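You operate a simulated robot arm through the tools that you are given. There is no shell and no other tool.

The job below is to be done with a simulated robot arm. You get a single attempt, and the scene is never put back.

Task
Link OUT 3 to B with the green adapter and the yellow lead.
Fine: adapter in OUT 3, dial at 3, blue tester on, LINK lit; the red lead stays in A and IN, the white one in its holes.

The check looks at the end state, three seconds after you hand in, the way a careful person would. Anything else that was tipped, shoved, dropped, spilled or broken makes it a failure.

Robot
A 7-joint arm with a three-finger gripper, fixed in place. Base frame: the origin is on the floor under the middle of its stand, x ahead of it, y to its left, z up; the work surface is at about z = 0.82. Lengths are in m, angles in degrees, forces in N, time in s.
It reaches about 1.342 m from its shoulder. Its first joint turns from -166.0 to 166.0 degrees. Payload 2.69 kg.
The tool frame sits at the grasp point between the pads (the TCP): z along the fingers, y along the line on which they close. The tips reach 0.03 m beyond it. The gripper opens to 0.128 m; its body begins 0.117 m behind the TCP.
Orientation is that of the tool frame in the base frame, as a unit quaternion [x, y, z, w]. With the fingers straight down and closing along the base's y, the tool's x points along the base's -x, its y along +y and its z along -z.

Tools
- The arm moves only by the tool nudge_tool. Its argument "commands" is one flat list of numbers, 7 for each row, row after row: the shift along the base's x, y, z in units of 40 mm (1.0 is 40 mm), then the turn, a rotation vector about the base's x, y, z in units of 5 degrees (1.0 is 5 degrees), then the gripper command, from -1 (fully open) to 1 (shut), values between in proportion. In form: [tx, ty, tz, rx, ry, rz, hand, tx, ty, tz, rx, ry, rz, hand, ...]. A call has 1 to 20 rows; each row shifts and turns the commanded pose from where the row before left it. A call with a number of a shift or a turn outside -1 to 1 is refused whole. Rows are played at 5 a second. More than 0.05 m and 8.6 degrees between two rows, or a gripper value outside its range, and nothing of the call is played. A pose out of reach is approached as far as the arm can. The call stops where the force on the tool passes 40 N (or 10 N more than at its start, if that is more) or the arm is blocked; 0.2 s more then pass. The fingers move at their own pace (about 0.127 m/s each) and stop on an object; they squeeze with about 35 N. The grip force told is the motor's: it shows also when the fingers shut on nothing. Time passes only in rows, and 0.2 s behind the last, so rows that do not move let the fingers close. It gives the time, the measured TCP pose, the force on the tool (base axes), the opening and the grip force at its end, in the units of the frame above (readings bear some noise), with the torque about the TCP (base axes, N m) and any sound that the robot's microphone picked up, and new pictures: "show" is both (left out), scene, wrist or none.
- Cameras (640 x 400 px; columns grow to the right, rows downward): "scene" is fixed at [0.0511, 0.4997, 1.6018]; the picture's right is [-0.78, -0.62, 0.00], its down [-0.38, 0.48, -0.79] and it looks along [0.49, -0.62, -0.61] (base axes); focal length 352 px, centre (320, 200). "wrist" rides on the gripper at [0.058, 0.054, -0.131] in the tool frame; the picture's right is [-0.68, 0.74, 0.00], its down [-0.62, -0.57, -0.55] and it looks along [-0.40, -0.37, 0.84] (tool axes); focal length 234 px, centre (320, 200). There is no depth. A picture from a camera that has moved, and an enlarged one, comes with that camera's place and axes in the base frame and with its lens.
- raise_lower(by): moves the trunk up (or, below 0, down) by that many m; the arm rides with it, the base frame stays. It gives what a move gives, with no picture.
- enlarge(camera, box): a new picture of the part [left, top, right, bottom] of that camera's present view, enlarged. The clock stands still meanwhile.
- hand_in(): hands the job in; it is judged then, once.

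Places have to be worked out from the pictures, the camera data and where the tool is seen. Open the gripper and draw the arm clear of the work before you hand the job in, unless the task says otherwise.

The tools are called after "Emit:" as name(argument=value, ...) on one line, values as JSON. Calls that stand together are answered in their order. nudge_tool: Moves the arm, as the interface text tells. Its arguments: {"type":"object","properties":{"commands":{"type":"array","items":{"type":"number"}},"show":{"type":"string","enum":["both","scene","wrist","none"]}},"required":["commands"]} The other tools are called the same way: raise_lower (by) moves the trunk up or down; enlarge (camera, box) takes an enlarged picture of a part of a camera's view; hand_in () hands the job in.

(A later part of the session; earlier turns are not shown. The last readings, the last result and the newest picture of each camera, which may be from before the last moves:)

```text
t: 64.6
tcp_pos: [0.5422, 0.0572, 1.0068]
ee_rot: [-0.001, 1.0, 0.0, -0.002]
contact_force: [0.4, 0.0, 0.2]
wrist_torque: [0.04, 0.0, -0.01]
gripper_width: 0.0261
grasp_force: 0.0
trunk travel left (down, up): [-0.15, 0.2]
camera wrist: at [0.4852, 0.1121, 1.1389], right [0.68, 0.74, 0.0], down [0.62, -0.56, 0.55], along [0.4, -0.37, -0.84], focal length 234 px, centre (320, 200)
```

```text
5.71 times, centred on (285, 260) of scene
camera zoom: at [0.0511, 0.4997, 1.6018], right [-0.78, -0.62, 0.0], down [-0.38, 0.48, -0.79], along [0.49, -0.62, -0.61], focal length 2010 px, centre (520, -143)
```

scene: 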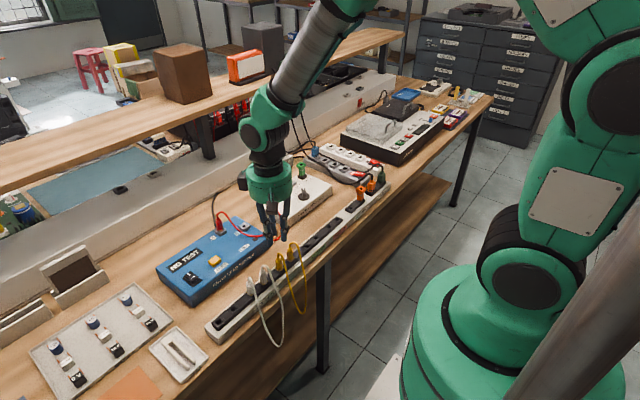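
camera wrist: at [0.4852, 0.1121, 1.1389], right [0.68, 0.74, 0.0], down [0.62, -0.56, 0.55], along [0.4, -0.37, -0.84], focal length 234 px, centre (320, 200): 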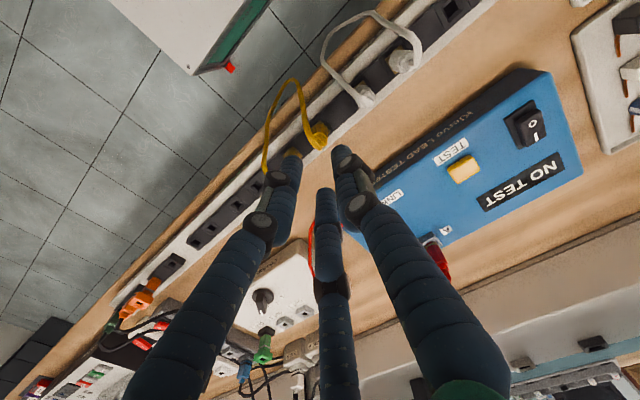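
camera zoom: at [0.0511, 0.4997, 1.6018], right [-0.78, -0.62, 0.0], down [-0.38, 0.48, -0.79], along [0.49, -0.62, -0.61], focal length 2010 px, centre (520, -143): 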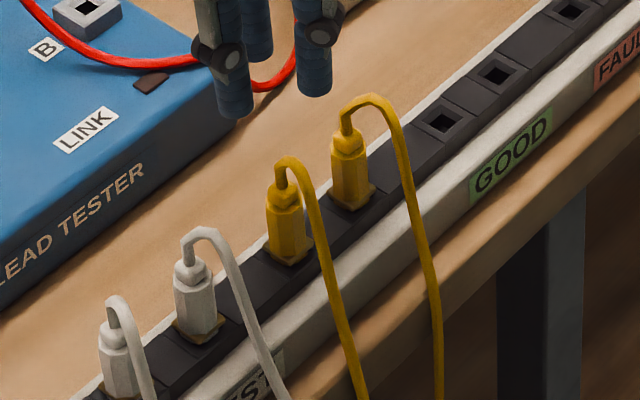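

Y1's axis is at about (0.5415, 0.060). I nudge (−1, +2) mm and descend to z≈0.955 to check clearance to the cable and to Y2.

Emit:
nudge_tool(commands=[-0.03, 0.05, -0.5, 0, 0, 0, 0.594, 0, 0, -0.8, 0, 0, 0, 0.594, 0, 0, 0, 0, 0, 0, 0.594], show="wrist")

Emit:
enlarge(camera="wrist", box=[260, 80, 380, 200])

Emit:
enlarge(camera="scene", box=[250, 225, 320, 295])

```text
t: 65.4
tcp_pos: [0.5423, 0.0565, 0.9535]
ee_rot: [0.0, 1.0, -0.001, -0.002]
contact_force: [1.3, 0.5, -0.3]
wrist_torque: [0.01, 0.03, -0.06]
gripper_width: 0.026
grasp_force: 0.1
trunk travel left (down, up): [-0.15, 0.2]
camera wrist: at [0.4841, 0.111, 1.086], right [0.68, 0.74, 0.0], down [0.62, -0.56, 0.55], along [0.4, -0.37, -0.84], focal length 234 px, centre (320, 200)
```

wrist: 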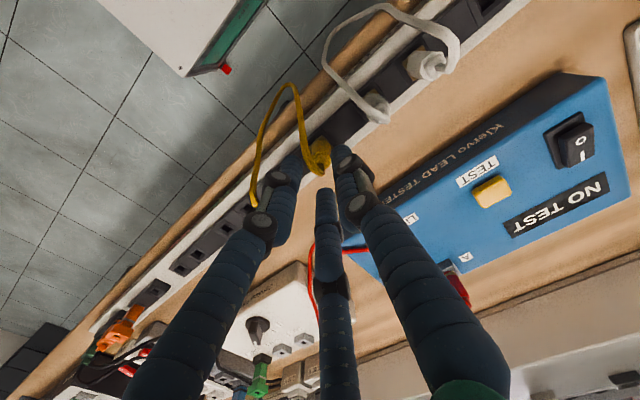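

```text
3.33 times, centred on (320, 140) of wrist
camera zoom: at [0.4841, 0.111, 1.086], right [0.68, 0.74, 0.0], down [0.62, -0.56, 0.55], along [0.4, -0.37, -0.84], focal length 781 px, centre (320, 400)
```

zoom: 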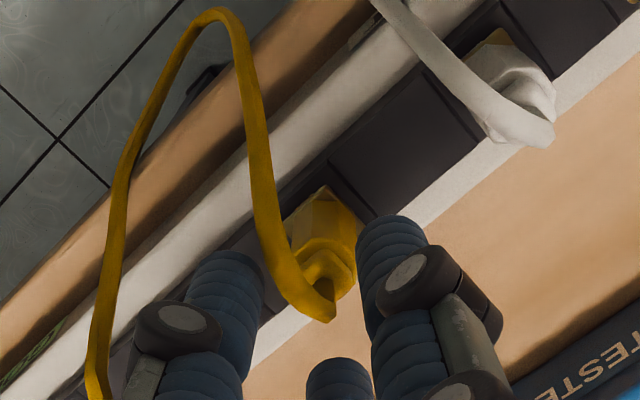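

```text
5.71 times, centred on (285, 260) of scene
camera zoom: at [0.0511, 0.4997, 1.6018], right [-0.78, -0.62, 0.0], down [-0.38, 0.48, -0.79], along [0.49, -0.62, -0.61], focal length 2010 px, centre (520, -143)
```

zoom: 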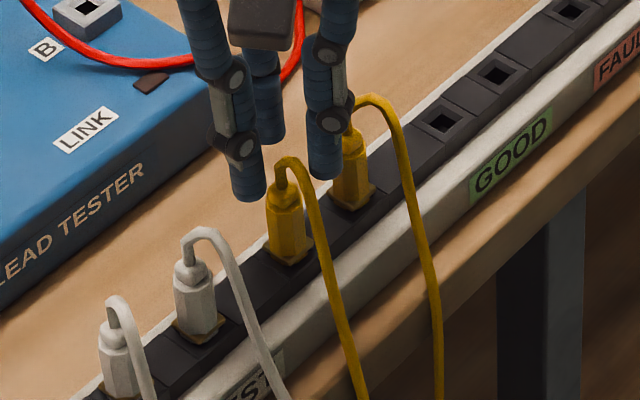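

The plug axis at mid-body is about (−2, +3) mm from the TCP. I correct that and descend to z≈0.906 with force watch.

Emit:
nudge_tool(commands=[-0.05, 0.075, 0, 0, 0, 0, 0.594, 0, 0, -0.3, 0, 0, 0, 0.594, 0, 0, -0.3, 0, 0, 0, 0.594, 0, 0, -0.3, 0, 0, 0, 0.594, 0, 0, -0.28, 0, 0, 0, 0.594, 0, 0, 0, 0, 0, 0, 0.594], show="wrist")

Emit:
enlarge(camera="wrist", box=[260, 100, 380, 220])

Emit:
enlarge(camera="scene", box=[255, 235, 315, 295])

```text
t: 66.8
tcp_pos: [0.5411, 0.0629, 0.9058]
ee_rot: [-0.001, 1.0, -0.001, -0.002]
contact_force: [-0.2, 0.1, 0.6]
wrist_torque: [0.01, 0.02, 0.01]
gripper_width: 0.0282
grasp_force: 0.3
trunk travel left (down, up): [-0.15, 0.2]
camera wrist: at [0.4821, 0.1165, 1.0371], right [0.68, 0.74, 0.0], down [0.62, -0.56, 0.55], along [0.4, -0.37, -0.84], focal length 234 px, centre (320, 200)
```

wrist: 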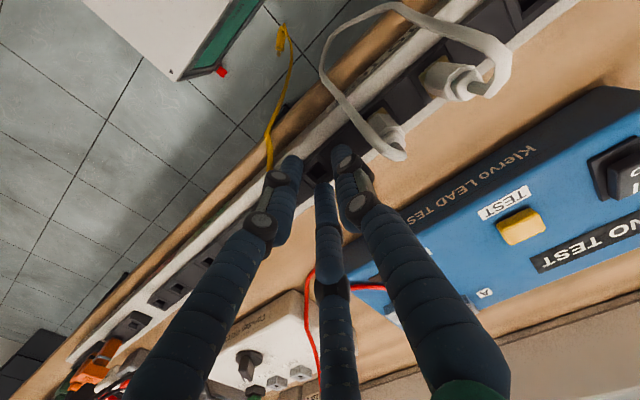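

```text
3.33 times, centred on (320, 160) of wrist
camera zoom: at [0.4821, 0.1165, 1.0371], right [0.68, 0.74, 0.0], down [0.62, -0.56, 0.55], along [0.4, -0.37, -0.84], focal length 781 px, centre (320, 333)
```

zoom: 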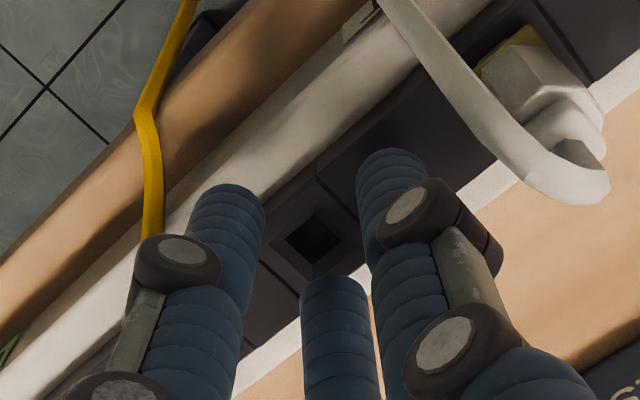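

```text
6.67 times, centred on (285, 265) of scene
camera zoom: at [0.0511, 0.4997, 1.6018], right [-0.78, -0.62, 0.0], down [-0.38, 0.48, -0.79], along [0.49, -0.62, -0.61], focal length 2345 px, centre (553, -233)
```

zoom: 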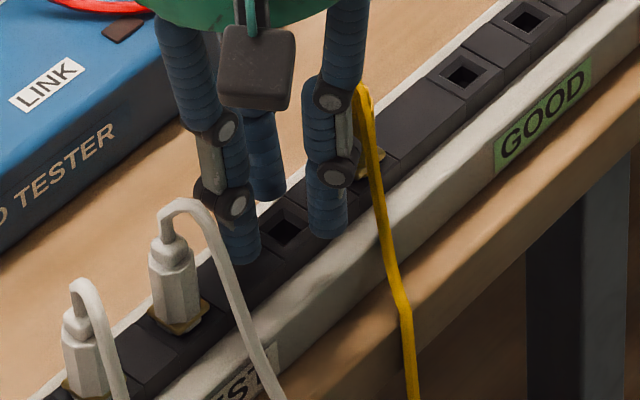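

The yellow plug Y1 is no longer in the holder; the wrist view shows it dangling in front of the bench on its cable, still held by Y2. I stop and look carefully before moving.

Emit:
nudge_tool(commands=[0, 0, 0, 0, 0, 0, 0.594], show="both")

Emit:
enlarge(camera="scene", box=[240, 220, 360, 380])

Emit:
enlarge(camera="wrist", box=[230, 0, 350, 120])

```text
t: 67.2
tcp_pos: [0.5408, 0.0613, 0.905]
ee_rot: [0.0, 1.0, -0.001, -0.001]
contact_force: [0.4, -1.5, 0.0]
wrist_torque: [-0.01, 0.03, -0.01]
gripper_width: 0.0262
grasp_force: 0.1
trunk travel left (down, up): [-0.15, 0.2]
camera wrist: at [0.4823, 0.1165, 1.0376], right [0.68, 0.74, 0.0], down [0.62, -0.56, 0.55], along [0.4, -0.37, -0.84], focal length 234 px, centre (320, 200)
```

scene: 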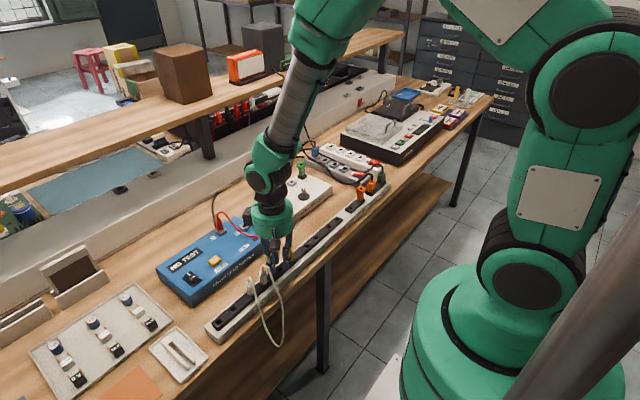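
wrist: 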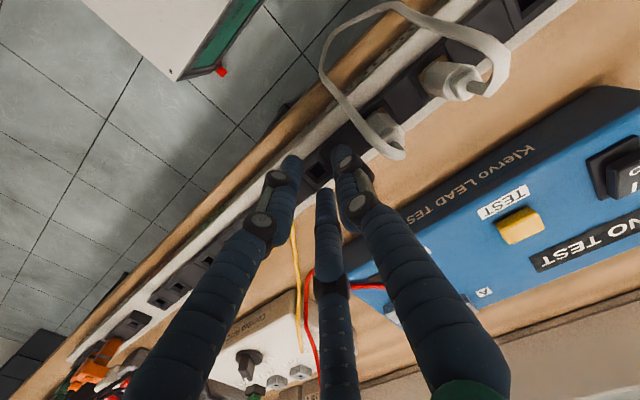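

```text
2.50 times, centred on (300, 300) of scene
camera zoom: at [0.0511, 0.4997, 1.6018], right [-0.78, -0.62, 0.0], down [-0.38, 0.48, -0.79], along [0.49, -0.62, -0.61], focal length 879 px, centre (370, -50)
```

zoom: 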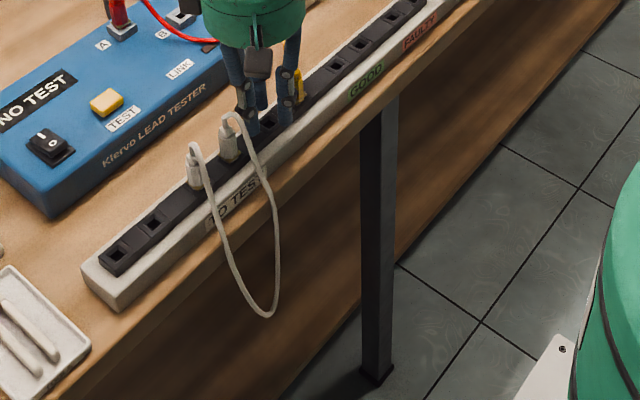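

```text
3.33 times, centred on (290, 60) of wrist
camera zoom: at [0.4823, 0.1165, 1.0376], right [0.68, 0.74, 0.0], down [0.62, -0.56, 0.55], along [0.4, -0.37, -0.84], focal length 781 px, centre (420, 667)
```

zoom: 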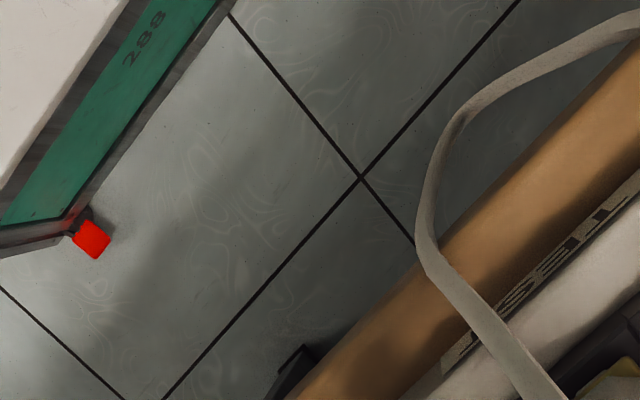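

The lead is swinging. I hold still until it settles, then look again.

Emit:
nudge_tool(commands=[0, 0, 0, 0, 0, 0, 0.594, 0, 0, 0, 0, 0, 0, 0.594, 0, 0, 0, 0, 0, 0, 0.594, 0, 0, 0, 0, 0, 0, 0.594, 0, 0, 0, 0, 0, 0, 0.594], show="both")

Emit:
enlarge(camera="scene", box=[220, 180, 340, 300])

Emit:
enlarge(camera="wrist", box=[240, 140, 400, 360])

```text
t: 68.4
tcp_pos: [0.5413, 0.0623, 0.9061]
ee_rot: [0.0, 1.0, -0.001, -0.002]
contact_force: [-0.8, -0.6, -0.9]
wrist_torque: [0.02, -0.01, -0.02]
gripper_width: 0.0262
grasp_force: 0.1
trunk travel left (down, up): [-0.15, 0.2]
camera wrist: at [0.4825, 0.1165, 1.0377], right [0.68, 0.74, 0.0], down [0.62, -0.56, 0.55], along [0.4, -0.37, -0.84], focal length 234 px, centre (320, 200)
```

scene: 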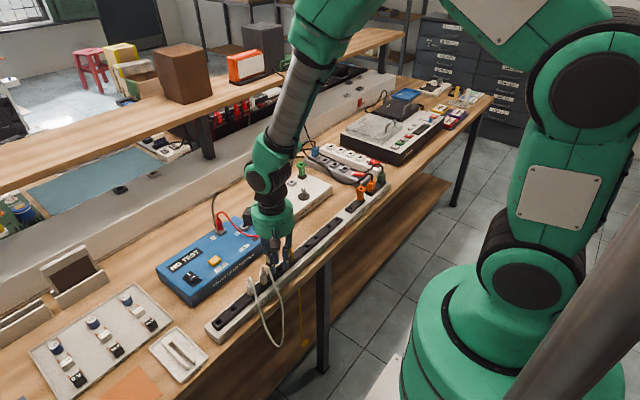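
wrist: 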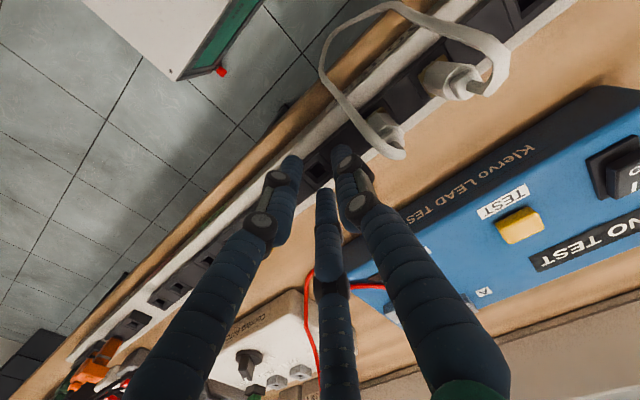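

```text
3.33 times, centred on (280, 240) of scene
camera zoom: at [0.0511, 0.4997, 1.6018], right [-0.78, -0.62, 0.0], down [-0.38, 0.48, -0.79], along [0.49, -0.62, -0.61], focal length 1172 px, centre (453, 67)
```

zoom: 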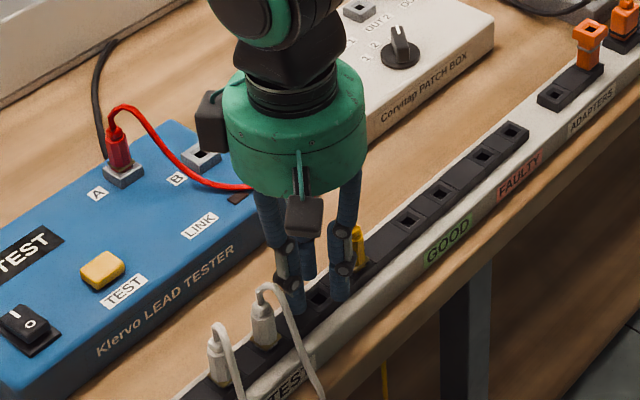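

```text
1.82 times, centred on (320, 250) of wrist
camera zoom: at [0.4825, 0.1165, 1.0377], right [0.68, 0.74, 0.0], down [0.62, -0.56, 0.55], along [0.4, -0.37, -0.84], focal length 426 px, centre (320, 109)
```

zoom: 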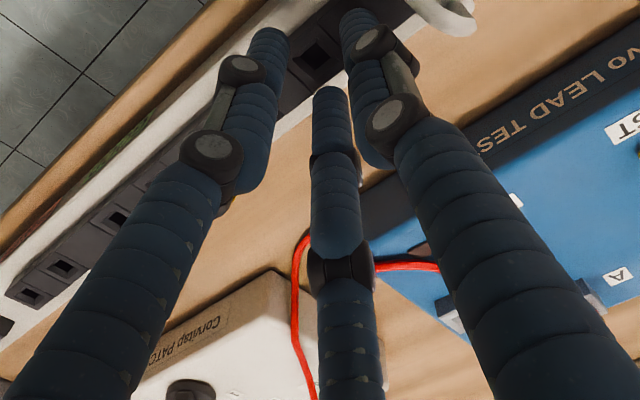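

Emit:
enlarge(camera="scene", box=[260, 270, 350, 370])

Emit:
enlarge(camera="scene", box=[260, 230, 320, 290])

```text
4.00 times, centred on (305, 320) of scene
camera zoom: at [0.0511, 0.4997, 1.6018], right [-0.78, -0.62, 0.0], down [-0.38, 0.48, -0.79], along [0.49, -0.62, -0.61], focal length 1407 px, centre (380, -280)
```

zoom: 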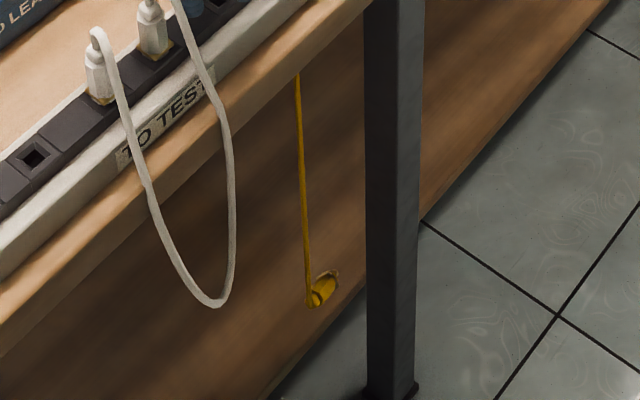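

```text
6.67 times, centred on (290, 260) of scene
camera zoom: at [0.0511, 0.4997, 1.6018], right [-0.78, -0.62, 0.0], down [-0.38, 0.48, -0.79], along [0.49, -0.62, -0.61], focal length 2345 px, centre (520, -200)
```

zoom: 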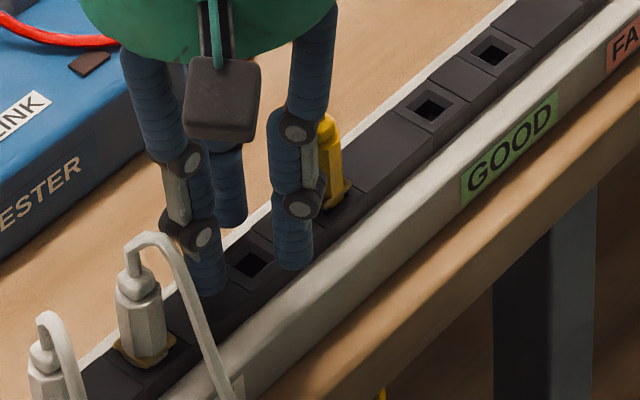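

The free plug now hangs on its cable below the front edge, while Y2 is still seated. I wait for it to stop swinging and look at how it hangs.

Emit:
nudge_tool(commands=[0, 0, 0.3, 0, 0, 0, 0.5, 0, 0, 0.5, 0, 0, 0, 0.4, 0, 0, 0.8, 0, 0, 0, 0.4, 0, 0, 0.8, 0, 0, 0, 0.4, 0, 0, 0, 0, 0, 0, 0.4, 0, 0, 0, 0, 0, 0, 0.4, 0, 0, 0, 0, 0, 0, 0.4, 0, 0, 0, 0, 0, 0, 0.4, 0, 0, 0, 0, 0, 0, 0.4], show="both")

Emit:
enlarge(camera="scene", box=[270, 270, 350, 370])

Emit:
enlarge(camera="scene", box=[250, 220, 320, 290])

Emit:
enlarge(camera="wrist", box=[220, 40, 380, 200])

```text
t: 70.4
tcp_pos: [0.5384, 0.0608, 1.0024]
ee_rot: [0.0, 1.0, -0.002, -0.002]
contact_force: [-0.2, 0.8, 0.8]
wrist_torque: [0.01, 0.02, 0.01]
gripper_width: 0.0385
grasp_force: 0.1
trunk travel left (down, up): [-0.15, 0.2]
camera wrist: at [0.4805, 0.1151, 1.1342], right [0.68, 0.74, 0.0], down [0.62, -0.56, 0.55], along [0.4, -0.37, -0.84], focal length 234 px, centre (320, 200)
```

scene: 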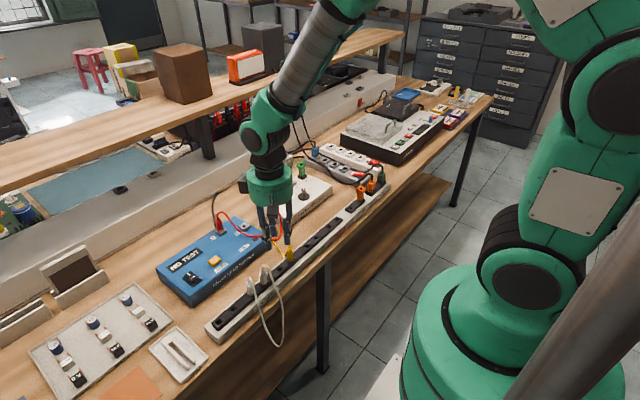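
wrist: 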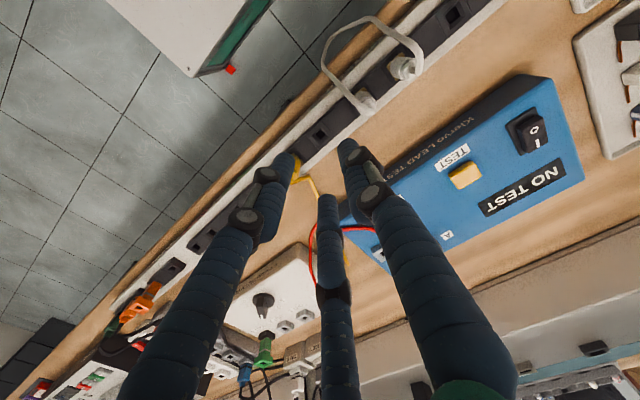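

```text
4.00 times, centred on (310, 320) of scene
camera zoom: at [0.0511, 0.4997, 1.6018], right [-0.78, -0.62, 0.0], down [-0.38, 0.48, -0.79], along [0.49, -0.62, -0.61], focal length 1407 px, centre (360, -280)
```

zoom: 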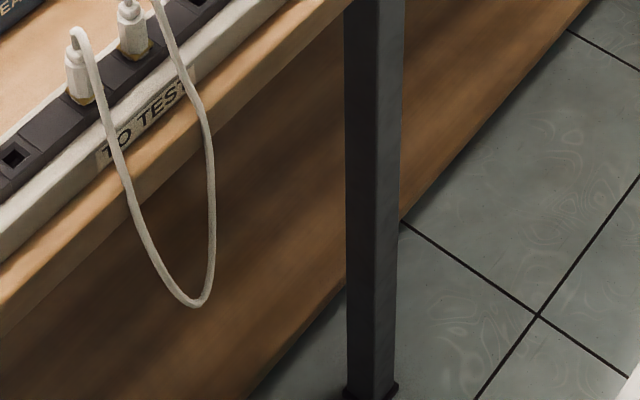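

```text
5.71 times, centred on (285, 255) of scene
camera zoom: at [0.0511, 0.4997, 1.6018], right [-0.78, -0.62, 0.0], down [-0.38, 0.48, -0.79], along [0.49, -0.62, -0.61], focal length 2010 px, centre (520, -114)
```

zoom: 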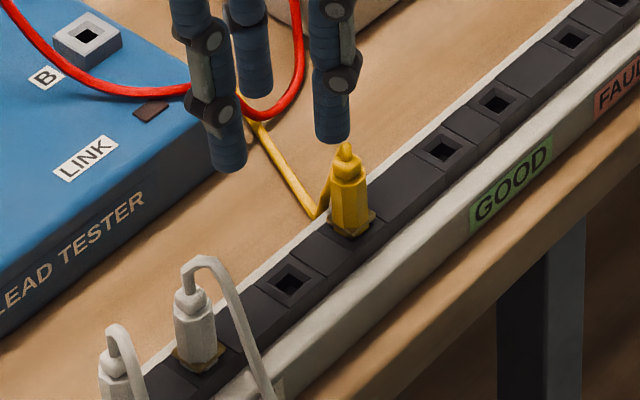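

```text
2.50 times, centred on (300, 120) of wrist
camera zoom: at [0.4805, 0.1151, 1.1342], right [0.68, 0.74, 0.0], down [0.62, -0.56, 0.55], along [0.4, -0.37, -0.84], focal length 585 px, centre (370, 400)
```

zoom: 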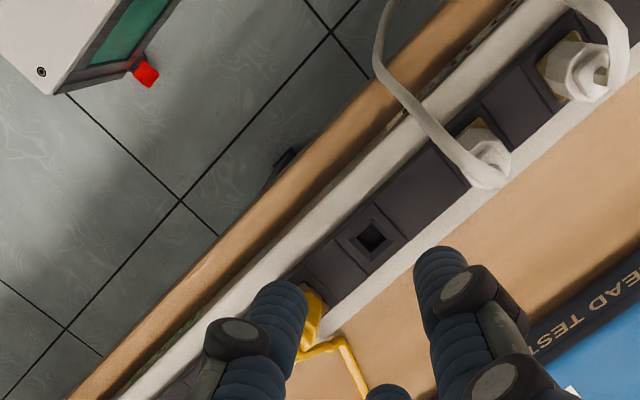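

Now the cable runs from Y2 onto the bench on the +x side. I zoom on the area behind the fingers to find the free plug.

Emit:
enlarge(camera="scene", box=[250, 180, 320, 250])

Emit:
enlarge(camera="wrist", box=[270, 130, 400, 260])

```text
5.71 times, centred on (285, 215) of scene
camera zoom: at [0.0511, 0.4997, 1.6018], right [-0.78, -0.62, 0.0], down [-0.38, 0.48, -0.79], along [0.49, -0.62, -0.61], focal length 2010 px, centre (520, 114)
```

zoom: 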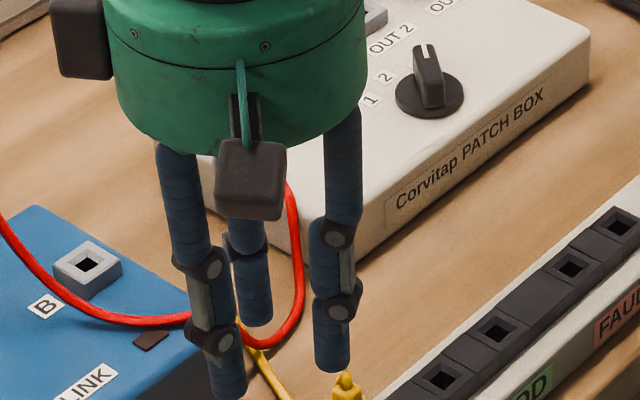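

```text
3.08 times, centred on (335, 195) of wrist
camera zoom: at [0.4805, 0.1151, 1.1342], right [0.68, 0.74, 0.0], down [0.62, -0.56, 0.55], along [0.4, -0.37, -0.84], focal length 720 px, centre (274, 215)
```

zoom: 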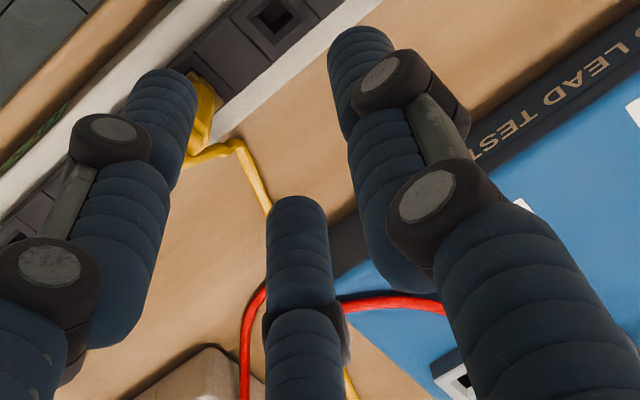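

The yellow cable passes behind the fingers toward the gap between tester and patch box. I raise straight up with the gripper opened to reveal the free end.

Emit:
nudge_tool(commands=[0, 0, 0.5, 0, 0, 0, 0.2, 0, 0.2, 0.6, 0, 0, 0, -0.2, 0.1, 0.3, 0.6, 0, 0, 0, -0.6, 0.2, 0.3, 0.3, 0, 0, 0, -0.6, 0.1, 0, 0, 0, 0, 0, -0.6, 0, 0, 0, 0, 0, 0, -0.6], show="both")

Emit:
enlarge(camera="wrist", box=[220, 100, 400, 260])

Emit:
enlarge(camera="scene", box=[210, 170, 320, 280])

```text
t: 71.8
tcp_pos: [0.5561, 0.0929, 1.0824]
ee_rot: [0.0, 1.0, -0.001, -0.002]
contact_force: [0.5, -0.4, -0.6]
wrist_torque: [0.01, 0.01, -0.01]
gripper_width: 0.1025
grasp_force: 0.0
trunk travel left (down, up): [-0.15, 0.2]
camera wrist: at [0.4984, 0.1466, 1.2144], right [0.68, 0.74, 0.0], down [0.62, -0.56, 0.55], along [0.4, -0.37, -0.84], focal length 234 px, centre (320, 200)
```

scene: 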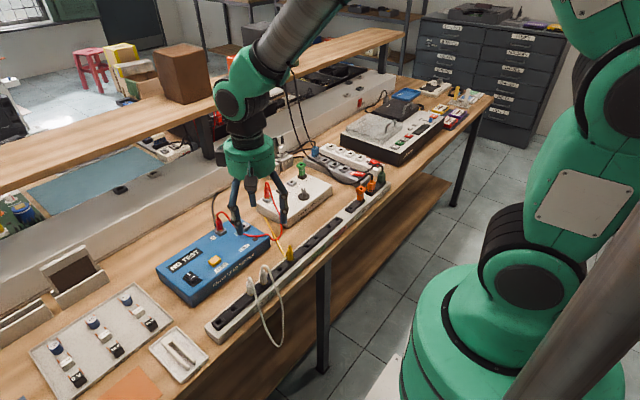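
wrist: 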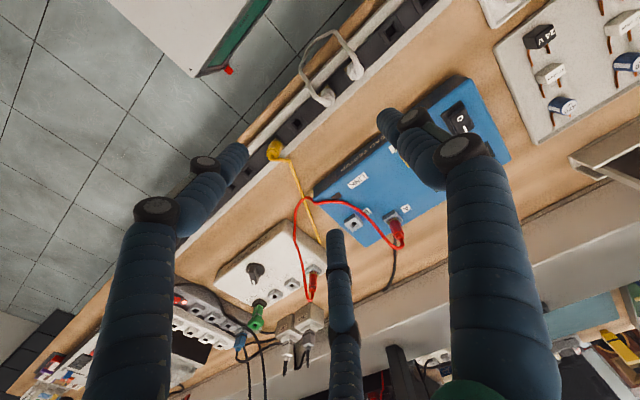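

```text
2.50 times, centred on (310, 180) of wrist
camera zoom: at [0.4984, 0.1466, 1.2144], right [0.68, 0.74, 0.0], down [0.62, -0.56, 0.55], along [0.4, -0.37, -0.84], focal length 585 px, centre (345, 250)
```

zoom: 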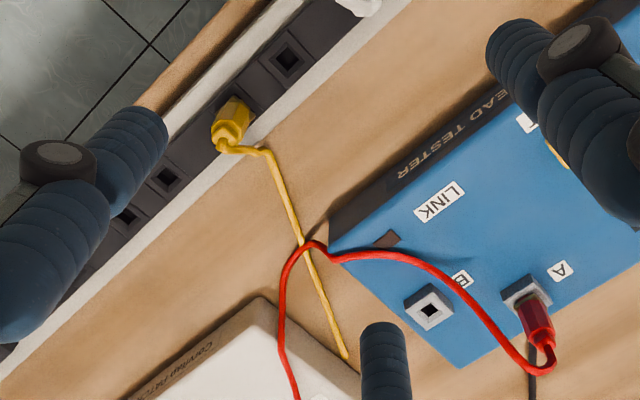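

```text
3.64 times, centred on (265, 225) of scene
camera zoom: at [0.0511, 0.4997, 1.6018], right [-0.78, -0.62, 0.0], down [-0.38, 0.48, -0.79], along [0.49, -0.62, -0.61], focal length 1279 px, centre (520, 109)
```

zoom: 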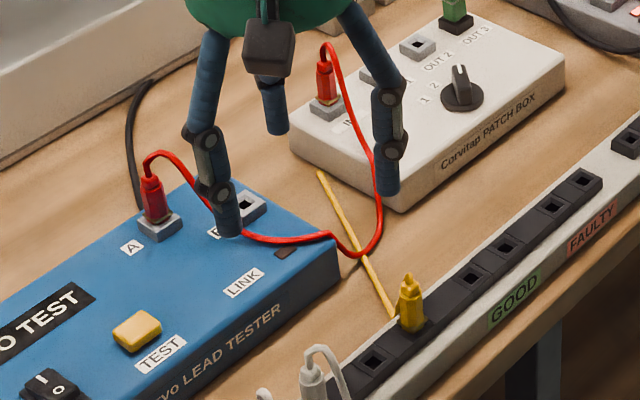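

The cable runs straight across the bench to the patch box's side and disappears there. I search for the free plug around and beyond the box.

Emit:
enlarge(camera="scene", box=[240, 140, 340, 220])

Emit:
enlarge(camera="wrist", box=[200, 220, 360, 340])

Emit:
enlarge(camera="scene", box=[240, 260, 480, 400])

```text
5.00 times, centred on (290, 180) of scene
camera zoom: at [0.0511, 0.4997, 1.6018], right [-0.78, -0.62, 0.0], down [-0.38, 0.48, -0.79], along [0.49, -0.62, -0.61], focal length 1758 px, centre (470, 300)
```

zoom: 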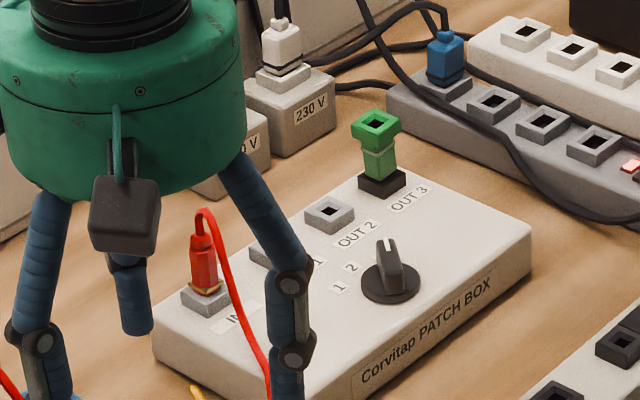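

```text
3.33 times, centred on (280, 280) of wrist
camera zoom: at [0.4984, 0.1466, 1.2144], right [0.68, 0.74, 0.0], down [0.62, -0.56, 0.55], along [0.4, -0.37, -0.84], focal length 781 px, centre (453, -67)
```

zoom: 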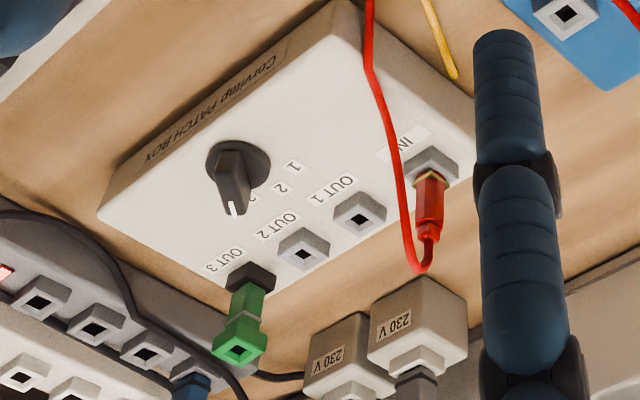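

```text
2.67 times, centred on (360, 330) of scene
camera zoom: at [0.0511, 0.4997, 1.6018], right [-0.78, -0.62, 0.0], down [-0.38, 0.48, -0.79], along [0.49, -0.62, -0.61], focal length 938 px, centre (213, -147)
```

zoom: 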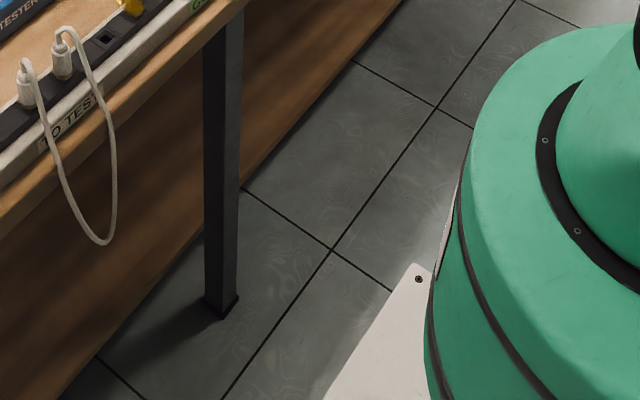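

The lead's free end seems to be swinging like a pendulum. I watch it over time without moving to learn where it settles.

Emit:
nudge_tool(commands=[0, 0, 0, 0, 0, 0, -0.6], show="both")

Emit:
nudge_tool(commands=[0, 0, 0, 0, 0, 0, -0.6, 0, 0, 0, 0, 0, 0, -0.6], show="both")

```text
t: 72.2
tcp_pos: [0.5571, 0.0923, 1.0816]
ee_rot: [0.0, 1.0, -0.001, -0.002]
contact_force: [0.4, -0.6, -0.5]
wrist_torque: [-0.02, 0.0, -0.01]
gripper_width: 0.1024
grasp_force: 0.0
trunk travel left (down, up): [-0.15, 0.2]
camera wrist: at [0.4981, 0.1466, 1.2145], right [0.68, 0.74, 0.0], down [0.62, -0.56, 0.55], along [0.4, -0.37, -0.84], focal length 234 px, centre (320, 200)
```

scene: 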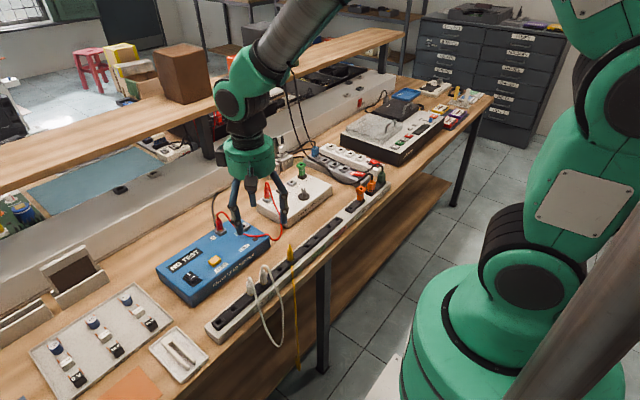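
wrist: 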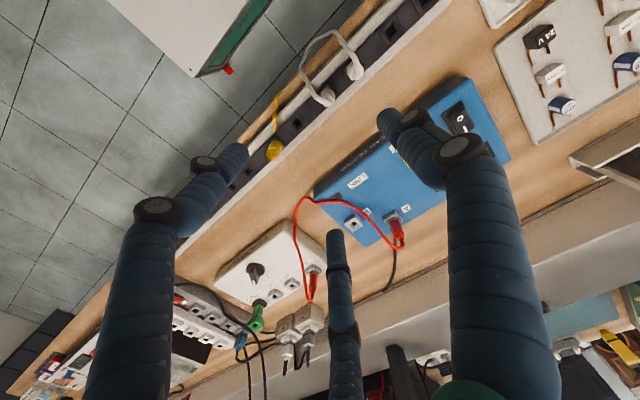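

```text
t: 72.8
tcp_pos: [0.5562, 0.0919, 1.0816]
ee_rot: [0.001, 1.0, -0.001, -0.002]
contact_force: [-0.1, 0.2, -0.2]
wrist_torque: [0.03, -0.02, -0.03]
gripper_width: 0.1024
grasp_force: 0.1
trunk travel left (down, up): [-0.15, 0.2]
camera wrist: at [0.4981, 0.1466, 1.2145], right [0.68, 0.74, 0.0], down [0.62, -0.56, 0.55], along [0.4, -0.37, -0.84], focal length 234 px, centre (320, 200)
```

scene: 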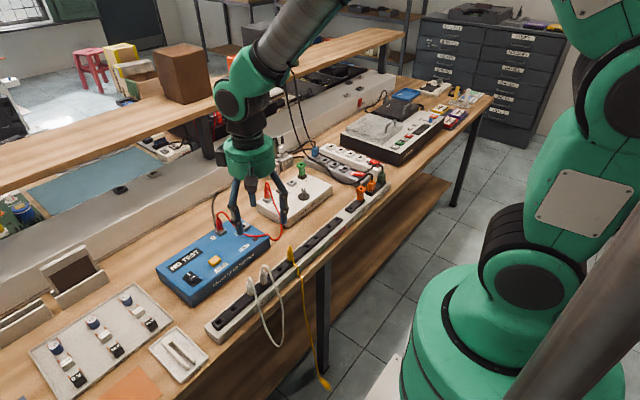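
wrist: 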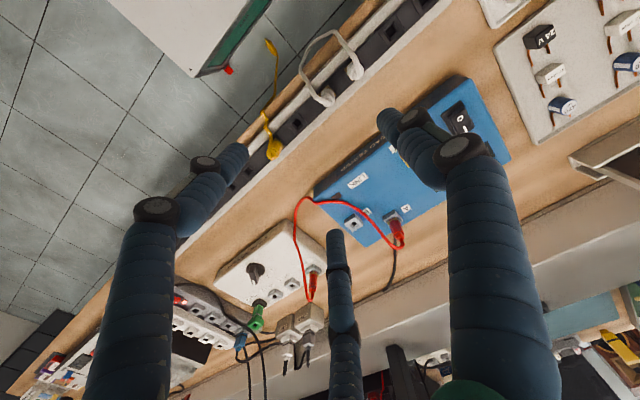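

The free plug and cable swing freely (passing in front of and under the bench). I wait 4 s for the swing to damp.

Emit:
nudge_tool(commands=[0, 0, 0, 0, 0, 0, -0.6, 0, 0, 0, 0, 0, 0, -0.6, 0, 0, 0, 0, 0, 0, -0.6, 0, 0, 0, 0, 0, 0, -0.6, 0, 0, 0, 0, 0, 0, -0.6, 0, 0, 0, 0, 0, 0, -0.6, 0, 0, 0, 0, 0, 0, -0.6, 0, 0, 0, 0, 0, 0, -0.6, 0, 0, 0, 0, 0, 0, -0.6, 0, 0, 0, 0, 0, 0, -0.6, 0, 0, 0, 0, 0, 0, -0.6, 0, 0, 0, 0, 0, 0, -0.6, 0, 0, 0, 0, 0, 0, -0.6, 0, 0, 0, 0, 0, 0, -0.6, 0, 0, 0, 0, 0, 0, -0.6, 0, 0, 0, 0, 0, 0, -0.6, 0, 0, 0, 0, 0, 0, -0.6, 0, 0, 0, 0, 0, 0, -0.6, 0, 0, 0, 0, 0, 0, -0.6, 0, 0, 0, 0, 0, 0, -0.6], show="scene")

Emit:
nudge_tool(commands=[0, 0, 0, 0, 0, 0, -0.6], show="both")

```text
t: 77.0
tcp_pos: [0.5565, 0.092, 1.0824]
ee_rot: [0.0, 1.0, -0.001, -0.001]
contact_force: [-0.5, 0.5, -0.5]
wrist_torque: [0.0, 0.02, -0.02]
gripper_width: 0.1022
grasp_force: 0.1
trunk travel left (down, up): [-0.15, 0.2]
```

scene: 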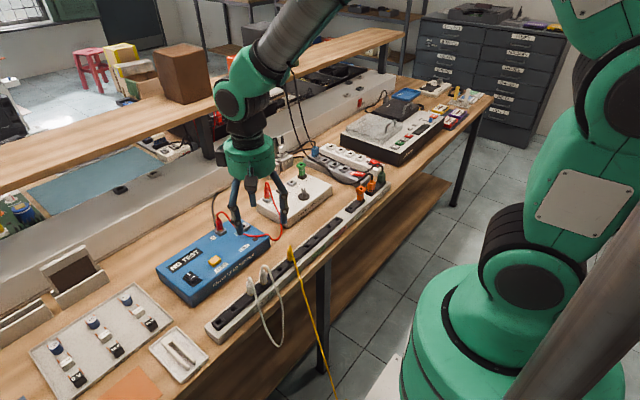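

```text
t: 77.4
tcp_pos: [0.5559, 0.0928, 1.0818]
ee_rot: [0.001, 1.0, -0.001, -0.002]
contact_force: [-0.2, -0.5, -0.6]
wrist_torque: [-0.05, 0.03, 0.01]
gripper_width: 0.1024
grasp_force: 0.1
trunk travel left (down, up): [-0.15, 0.2]
camera wrist: at [0.4981, 0.1466, 1.2145], right [0.68, 0.74, 0.0], down [0.62, -0.56, 0.55], along [0.4, -0.37, -0.84], focal length 234 px, centre (320, 200)
```

scene: 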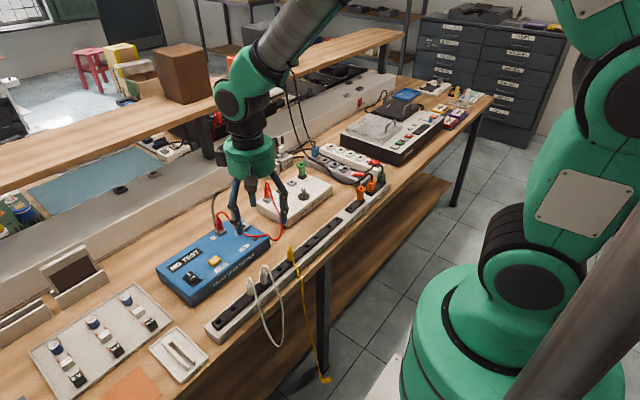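
wrist: 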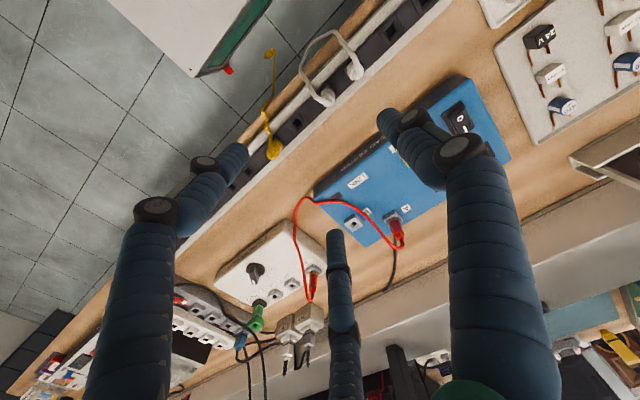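

Emit:
nudge_tool(commands=[0, 0, 0, 0, 0, 0, -0.6, 0, 0, 0, 0, 0, 0, -0.6, 0, 0, 0, 0, 0, 0, -0.6, 0, 0, 0, 0, 0, 0, -0.6, 0, 0, 0, 0, 0, 0, -0.6, 0, 0, 0, 0, 0, 0, -0.6, 0, 0, 0, 0, 0, 0, -0.6, 0, 0, 0, 0, 0, 0, -0.6, 0, 0, 0, 0, 0, 0, -0.6, 0, 0, 0, 0, 0, 0, -0.6, 0, 0, 0, 0, 0, 0, -0.6, 0, 0, 0, 0, 0, 0, -0.6, 0, 0, 0, 0, 0, 0, -0.6, 0, 0, 0, 0, 0, 0, -0.6, 0, 0, 0, 0, 0, 0, -0.6, 0, 0, 0, 0, 0, 0, -0.6, 0, 0, 0, 0, 0, 0, -0.6, 0, 0, 0, 0, 0, 0, -0.6, 0, 0, 0, 0, 0, 0, -0.6, 0, 0, 0, 0, 0, 0, -0.6], show="none")

Emit:
nudge_tool(commands=[0, 0, 0, 0, 0, 0, -0.6, 0, 0, 0, 0, 0, 0, -0.6, 0, 0, 0, 0, 0, 0, -0.6, 0, 0, 0, 0, 0, 0, -0.6, 0, 0, 0, 0, 0, 0, -0.6, 0, 0, 0, 0, 0, 0, -0.6, 0, 0, 0, 0, 0, 0, -0.6, 0, 0, 0, 0, 0, 0, -0.6, 0, 0, 0, 0, 0, 0, -0.6, 0, 0, 0, 0, 0, 0, -0.6, 0, 0, 0, 0, 0, 0, -0.6, 0, 0, 0, 0, 0, 0, -0.6, 0, 0, 0, 0, 0, 0, -0.6, 0, 0, 0, 0, 0, 0, -0.6, 0, 0, 0, 0, 0, 0, -0.6, 0, 0, 0, 0, 0, 0, -0.6, 0, 0, 0, 0, 0, 0, -0.6, 0, 0, 0, 0, 0, 0, -0.6, 0, 0, 0, 0, 0, 0, -0.6, 0, 0, 0, 0, 0, 0, -0.6], show="scene")

Emit:
nudge_tool(commands=[0, 0, 0, 0, 0, 0, -0.6, 0, 0, 0, 0, 0, 0, -0.6], show="both")

```text
t: 81.6
tcp_pos: [0.5564, 0.0908, 1.0823]
ee_rot: [0.0, 1.0, -0.002, -0.002]
contact_force: [-0.7, -0.7, 0.3]
wrist_torque: [0.0, 0.0, 0.0]
gripper_width: 0.1023
grasp_force: 0.0
trunk travel left (down, up): [-0.15, 0.2]
```

```text
t: 85.8
tcp_pos: [0.5571, 0.0925, 1.0817]
ee_rot: [0.0, 1.0, 0.0, -0.002]
contact_force: [-0.7, -0.3, -0.3]
wrist_torque: [0.01, 0.01, 0.02]
gripper_width: 0.1023
grasp_force: 0.0
trunk travel left (down, up): [-0.15, 0.2]
```

scene: 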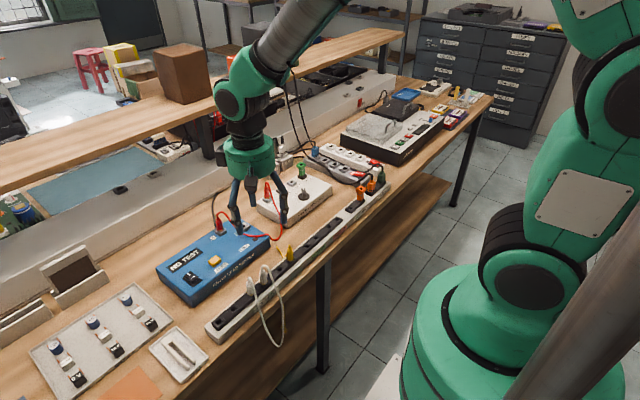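

```text
t: 86.4
tcp_pos: [0.5573, 0.0928, 1.0819]
ee_rot: [0.001, 1.0, 0.0, -0.001]
contact_force: [0.0, -0.9, 0.1]
wrist_torque: [0.03, -0.01, 0.0]
gripper_width: 0.1022
grasp_force: 0.2
trunk travel left (down, up): [-0.15, 0.2]
camera wrist: at [0.4981, 0.1466, 1.2145], right [0.68, 0.74, 0.0], down [0.62, -0.56, 0.55], along [0.4, -0.37, -0.84], focal length 234 px, centre (320, 200)
```

scene: 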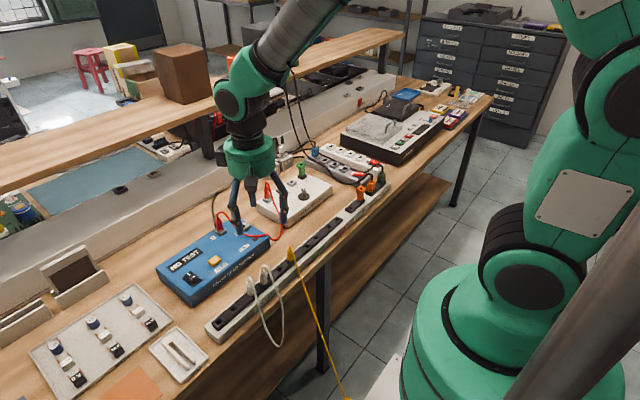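
wrist: 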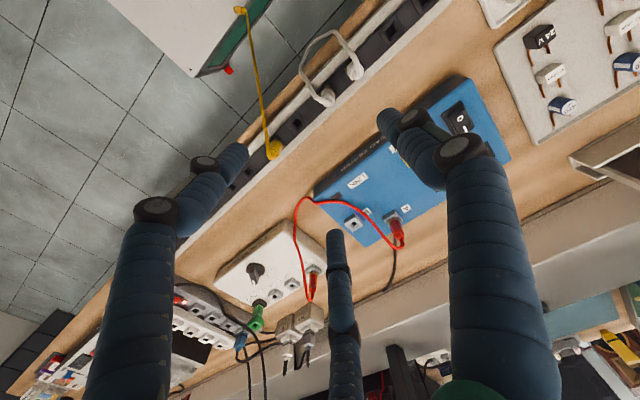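

Emit:
nudge_tool(commands=[0, 0, 0, 0, 0, 0, -0.6], show="both")

Emit:
nudge_tool(commands=[0, 0, 0, 0, 0, 0, -0.6], show="both")

Emit:
nudge_tool(commands=[0, 0, 0, 0, 0, 0, -0.6], show="both")

Emit:
nudge_tool(commands=[0, 0, 0, 0, 0, 0, -0.6], show="both")

```text
t: 86.8
tcp_pos: [0.5559, 0.0919, 1.0818]
ee_rot: [0.0, 1.0, -0.001, -0.001]
contact_force: [-0.3, -0.2, 0.1]
wrist_torque: [0.01, 0.03, 0.0]
gripper_width: 0.1025
grasp_force: 0.1
trunk travel left (down, up): [-0.15, 0.2]
camera wrist: at [0.4981, 0.1466, 1.2145], right [0.68, 0.74, 0.0], down [0.62, -0.56, 0.55], along [0.4, -0.37, -0.84], focal length 234 px, centre (320, 200)
```

scene: 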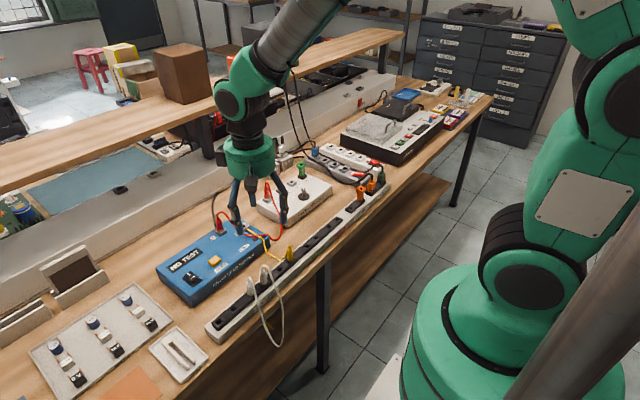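
wrist: 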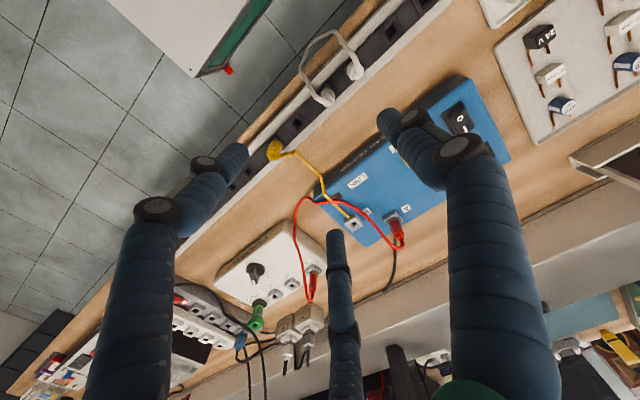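

```text
t: 87.2
tcp_pos: [0.5554, 0.0919, 1.0821]
ee_rot: [0.0, 1.0, -0.001, -0.002]
contact_force: [-0.2, 1.3, 0.2]
wrist_torque: [-0.02, -0.01, 0.01]
gripper_width: 0.1022
grasp_force: 0.0
trunk travel left (down, up): [-0.15, 0.2]
camera wrist: at [0.4981, 0.1466, 1.2145], right [0.68, 0.74, 0.0], down [0.62, -0.56, 0.55], along [0.4, -0.37, -0.84], focal length 234 px, centre (320, 200)
```

scene: 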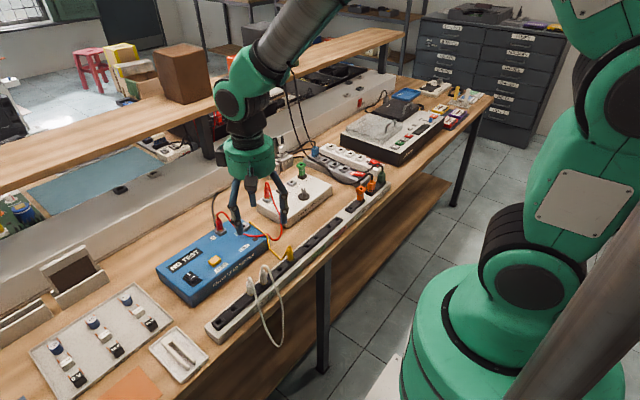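
wrist: 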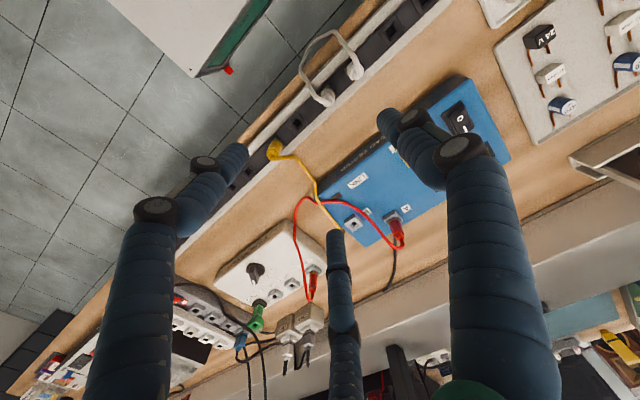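

```text
t: 87.6
tcp_pos: [0.5561, 0.0916, 1.0825]
ee_rot: [0.0, 1.0, -0.001, -0.002]
contact_force: [-0.5, 0.0, 0.3]
wrist_torque: [0.02, -0.01, 0.03]
gripper_width: 0.1025
grasp_force: 0.0
trunk travel left (down, up): [-0.15, 0.2]
camera wrist: at [0.4981, 0.1466, 1.2145], right [0.68, 0.74, 0.0], down [0.62, -0.56, 0.55], along [0.4, -0.37, -0.84], focal length 234 px, centre (320, 200)
```

scene: 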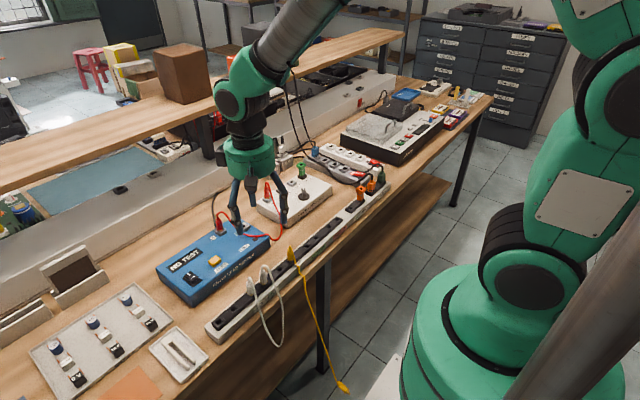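
wrist: 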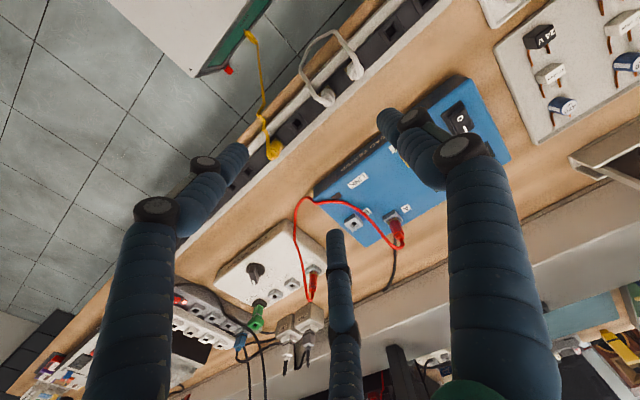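

```text
t: 88.0
tcp_pos: [0.5568, 0.093, 1.0814]
ee_rot: [0.0, 1.0, -0.001, -0.001]
contact_force: [0.5, 0.9, -0.4]
wrist_torque: [0.0, 0.0, 0.0]
gripper_width: 0.1022
grasp_force: 0.0
trunk travel left (down, up): [-0.15, 0.2]
camera wrist: at [0.4981, 0.1466, 1.2145], right [0.68, 0.74, 0.0], down [0.62, -0.56, 0.55], along [0.4, -0.37, -0.84], focal length 234 px, centre (320, 200)
```

scene: 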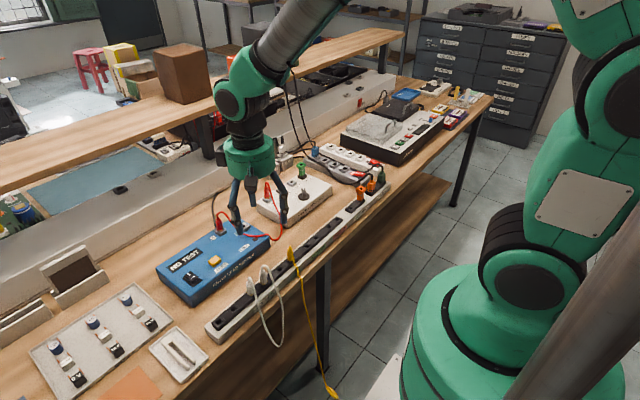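
wrist: 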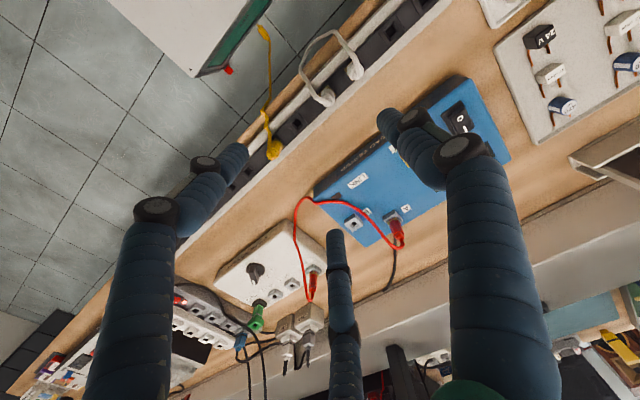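

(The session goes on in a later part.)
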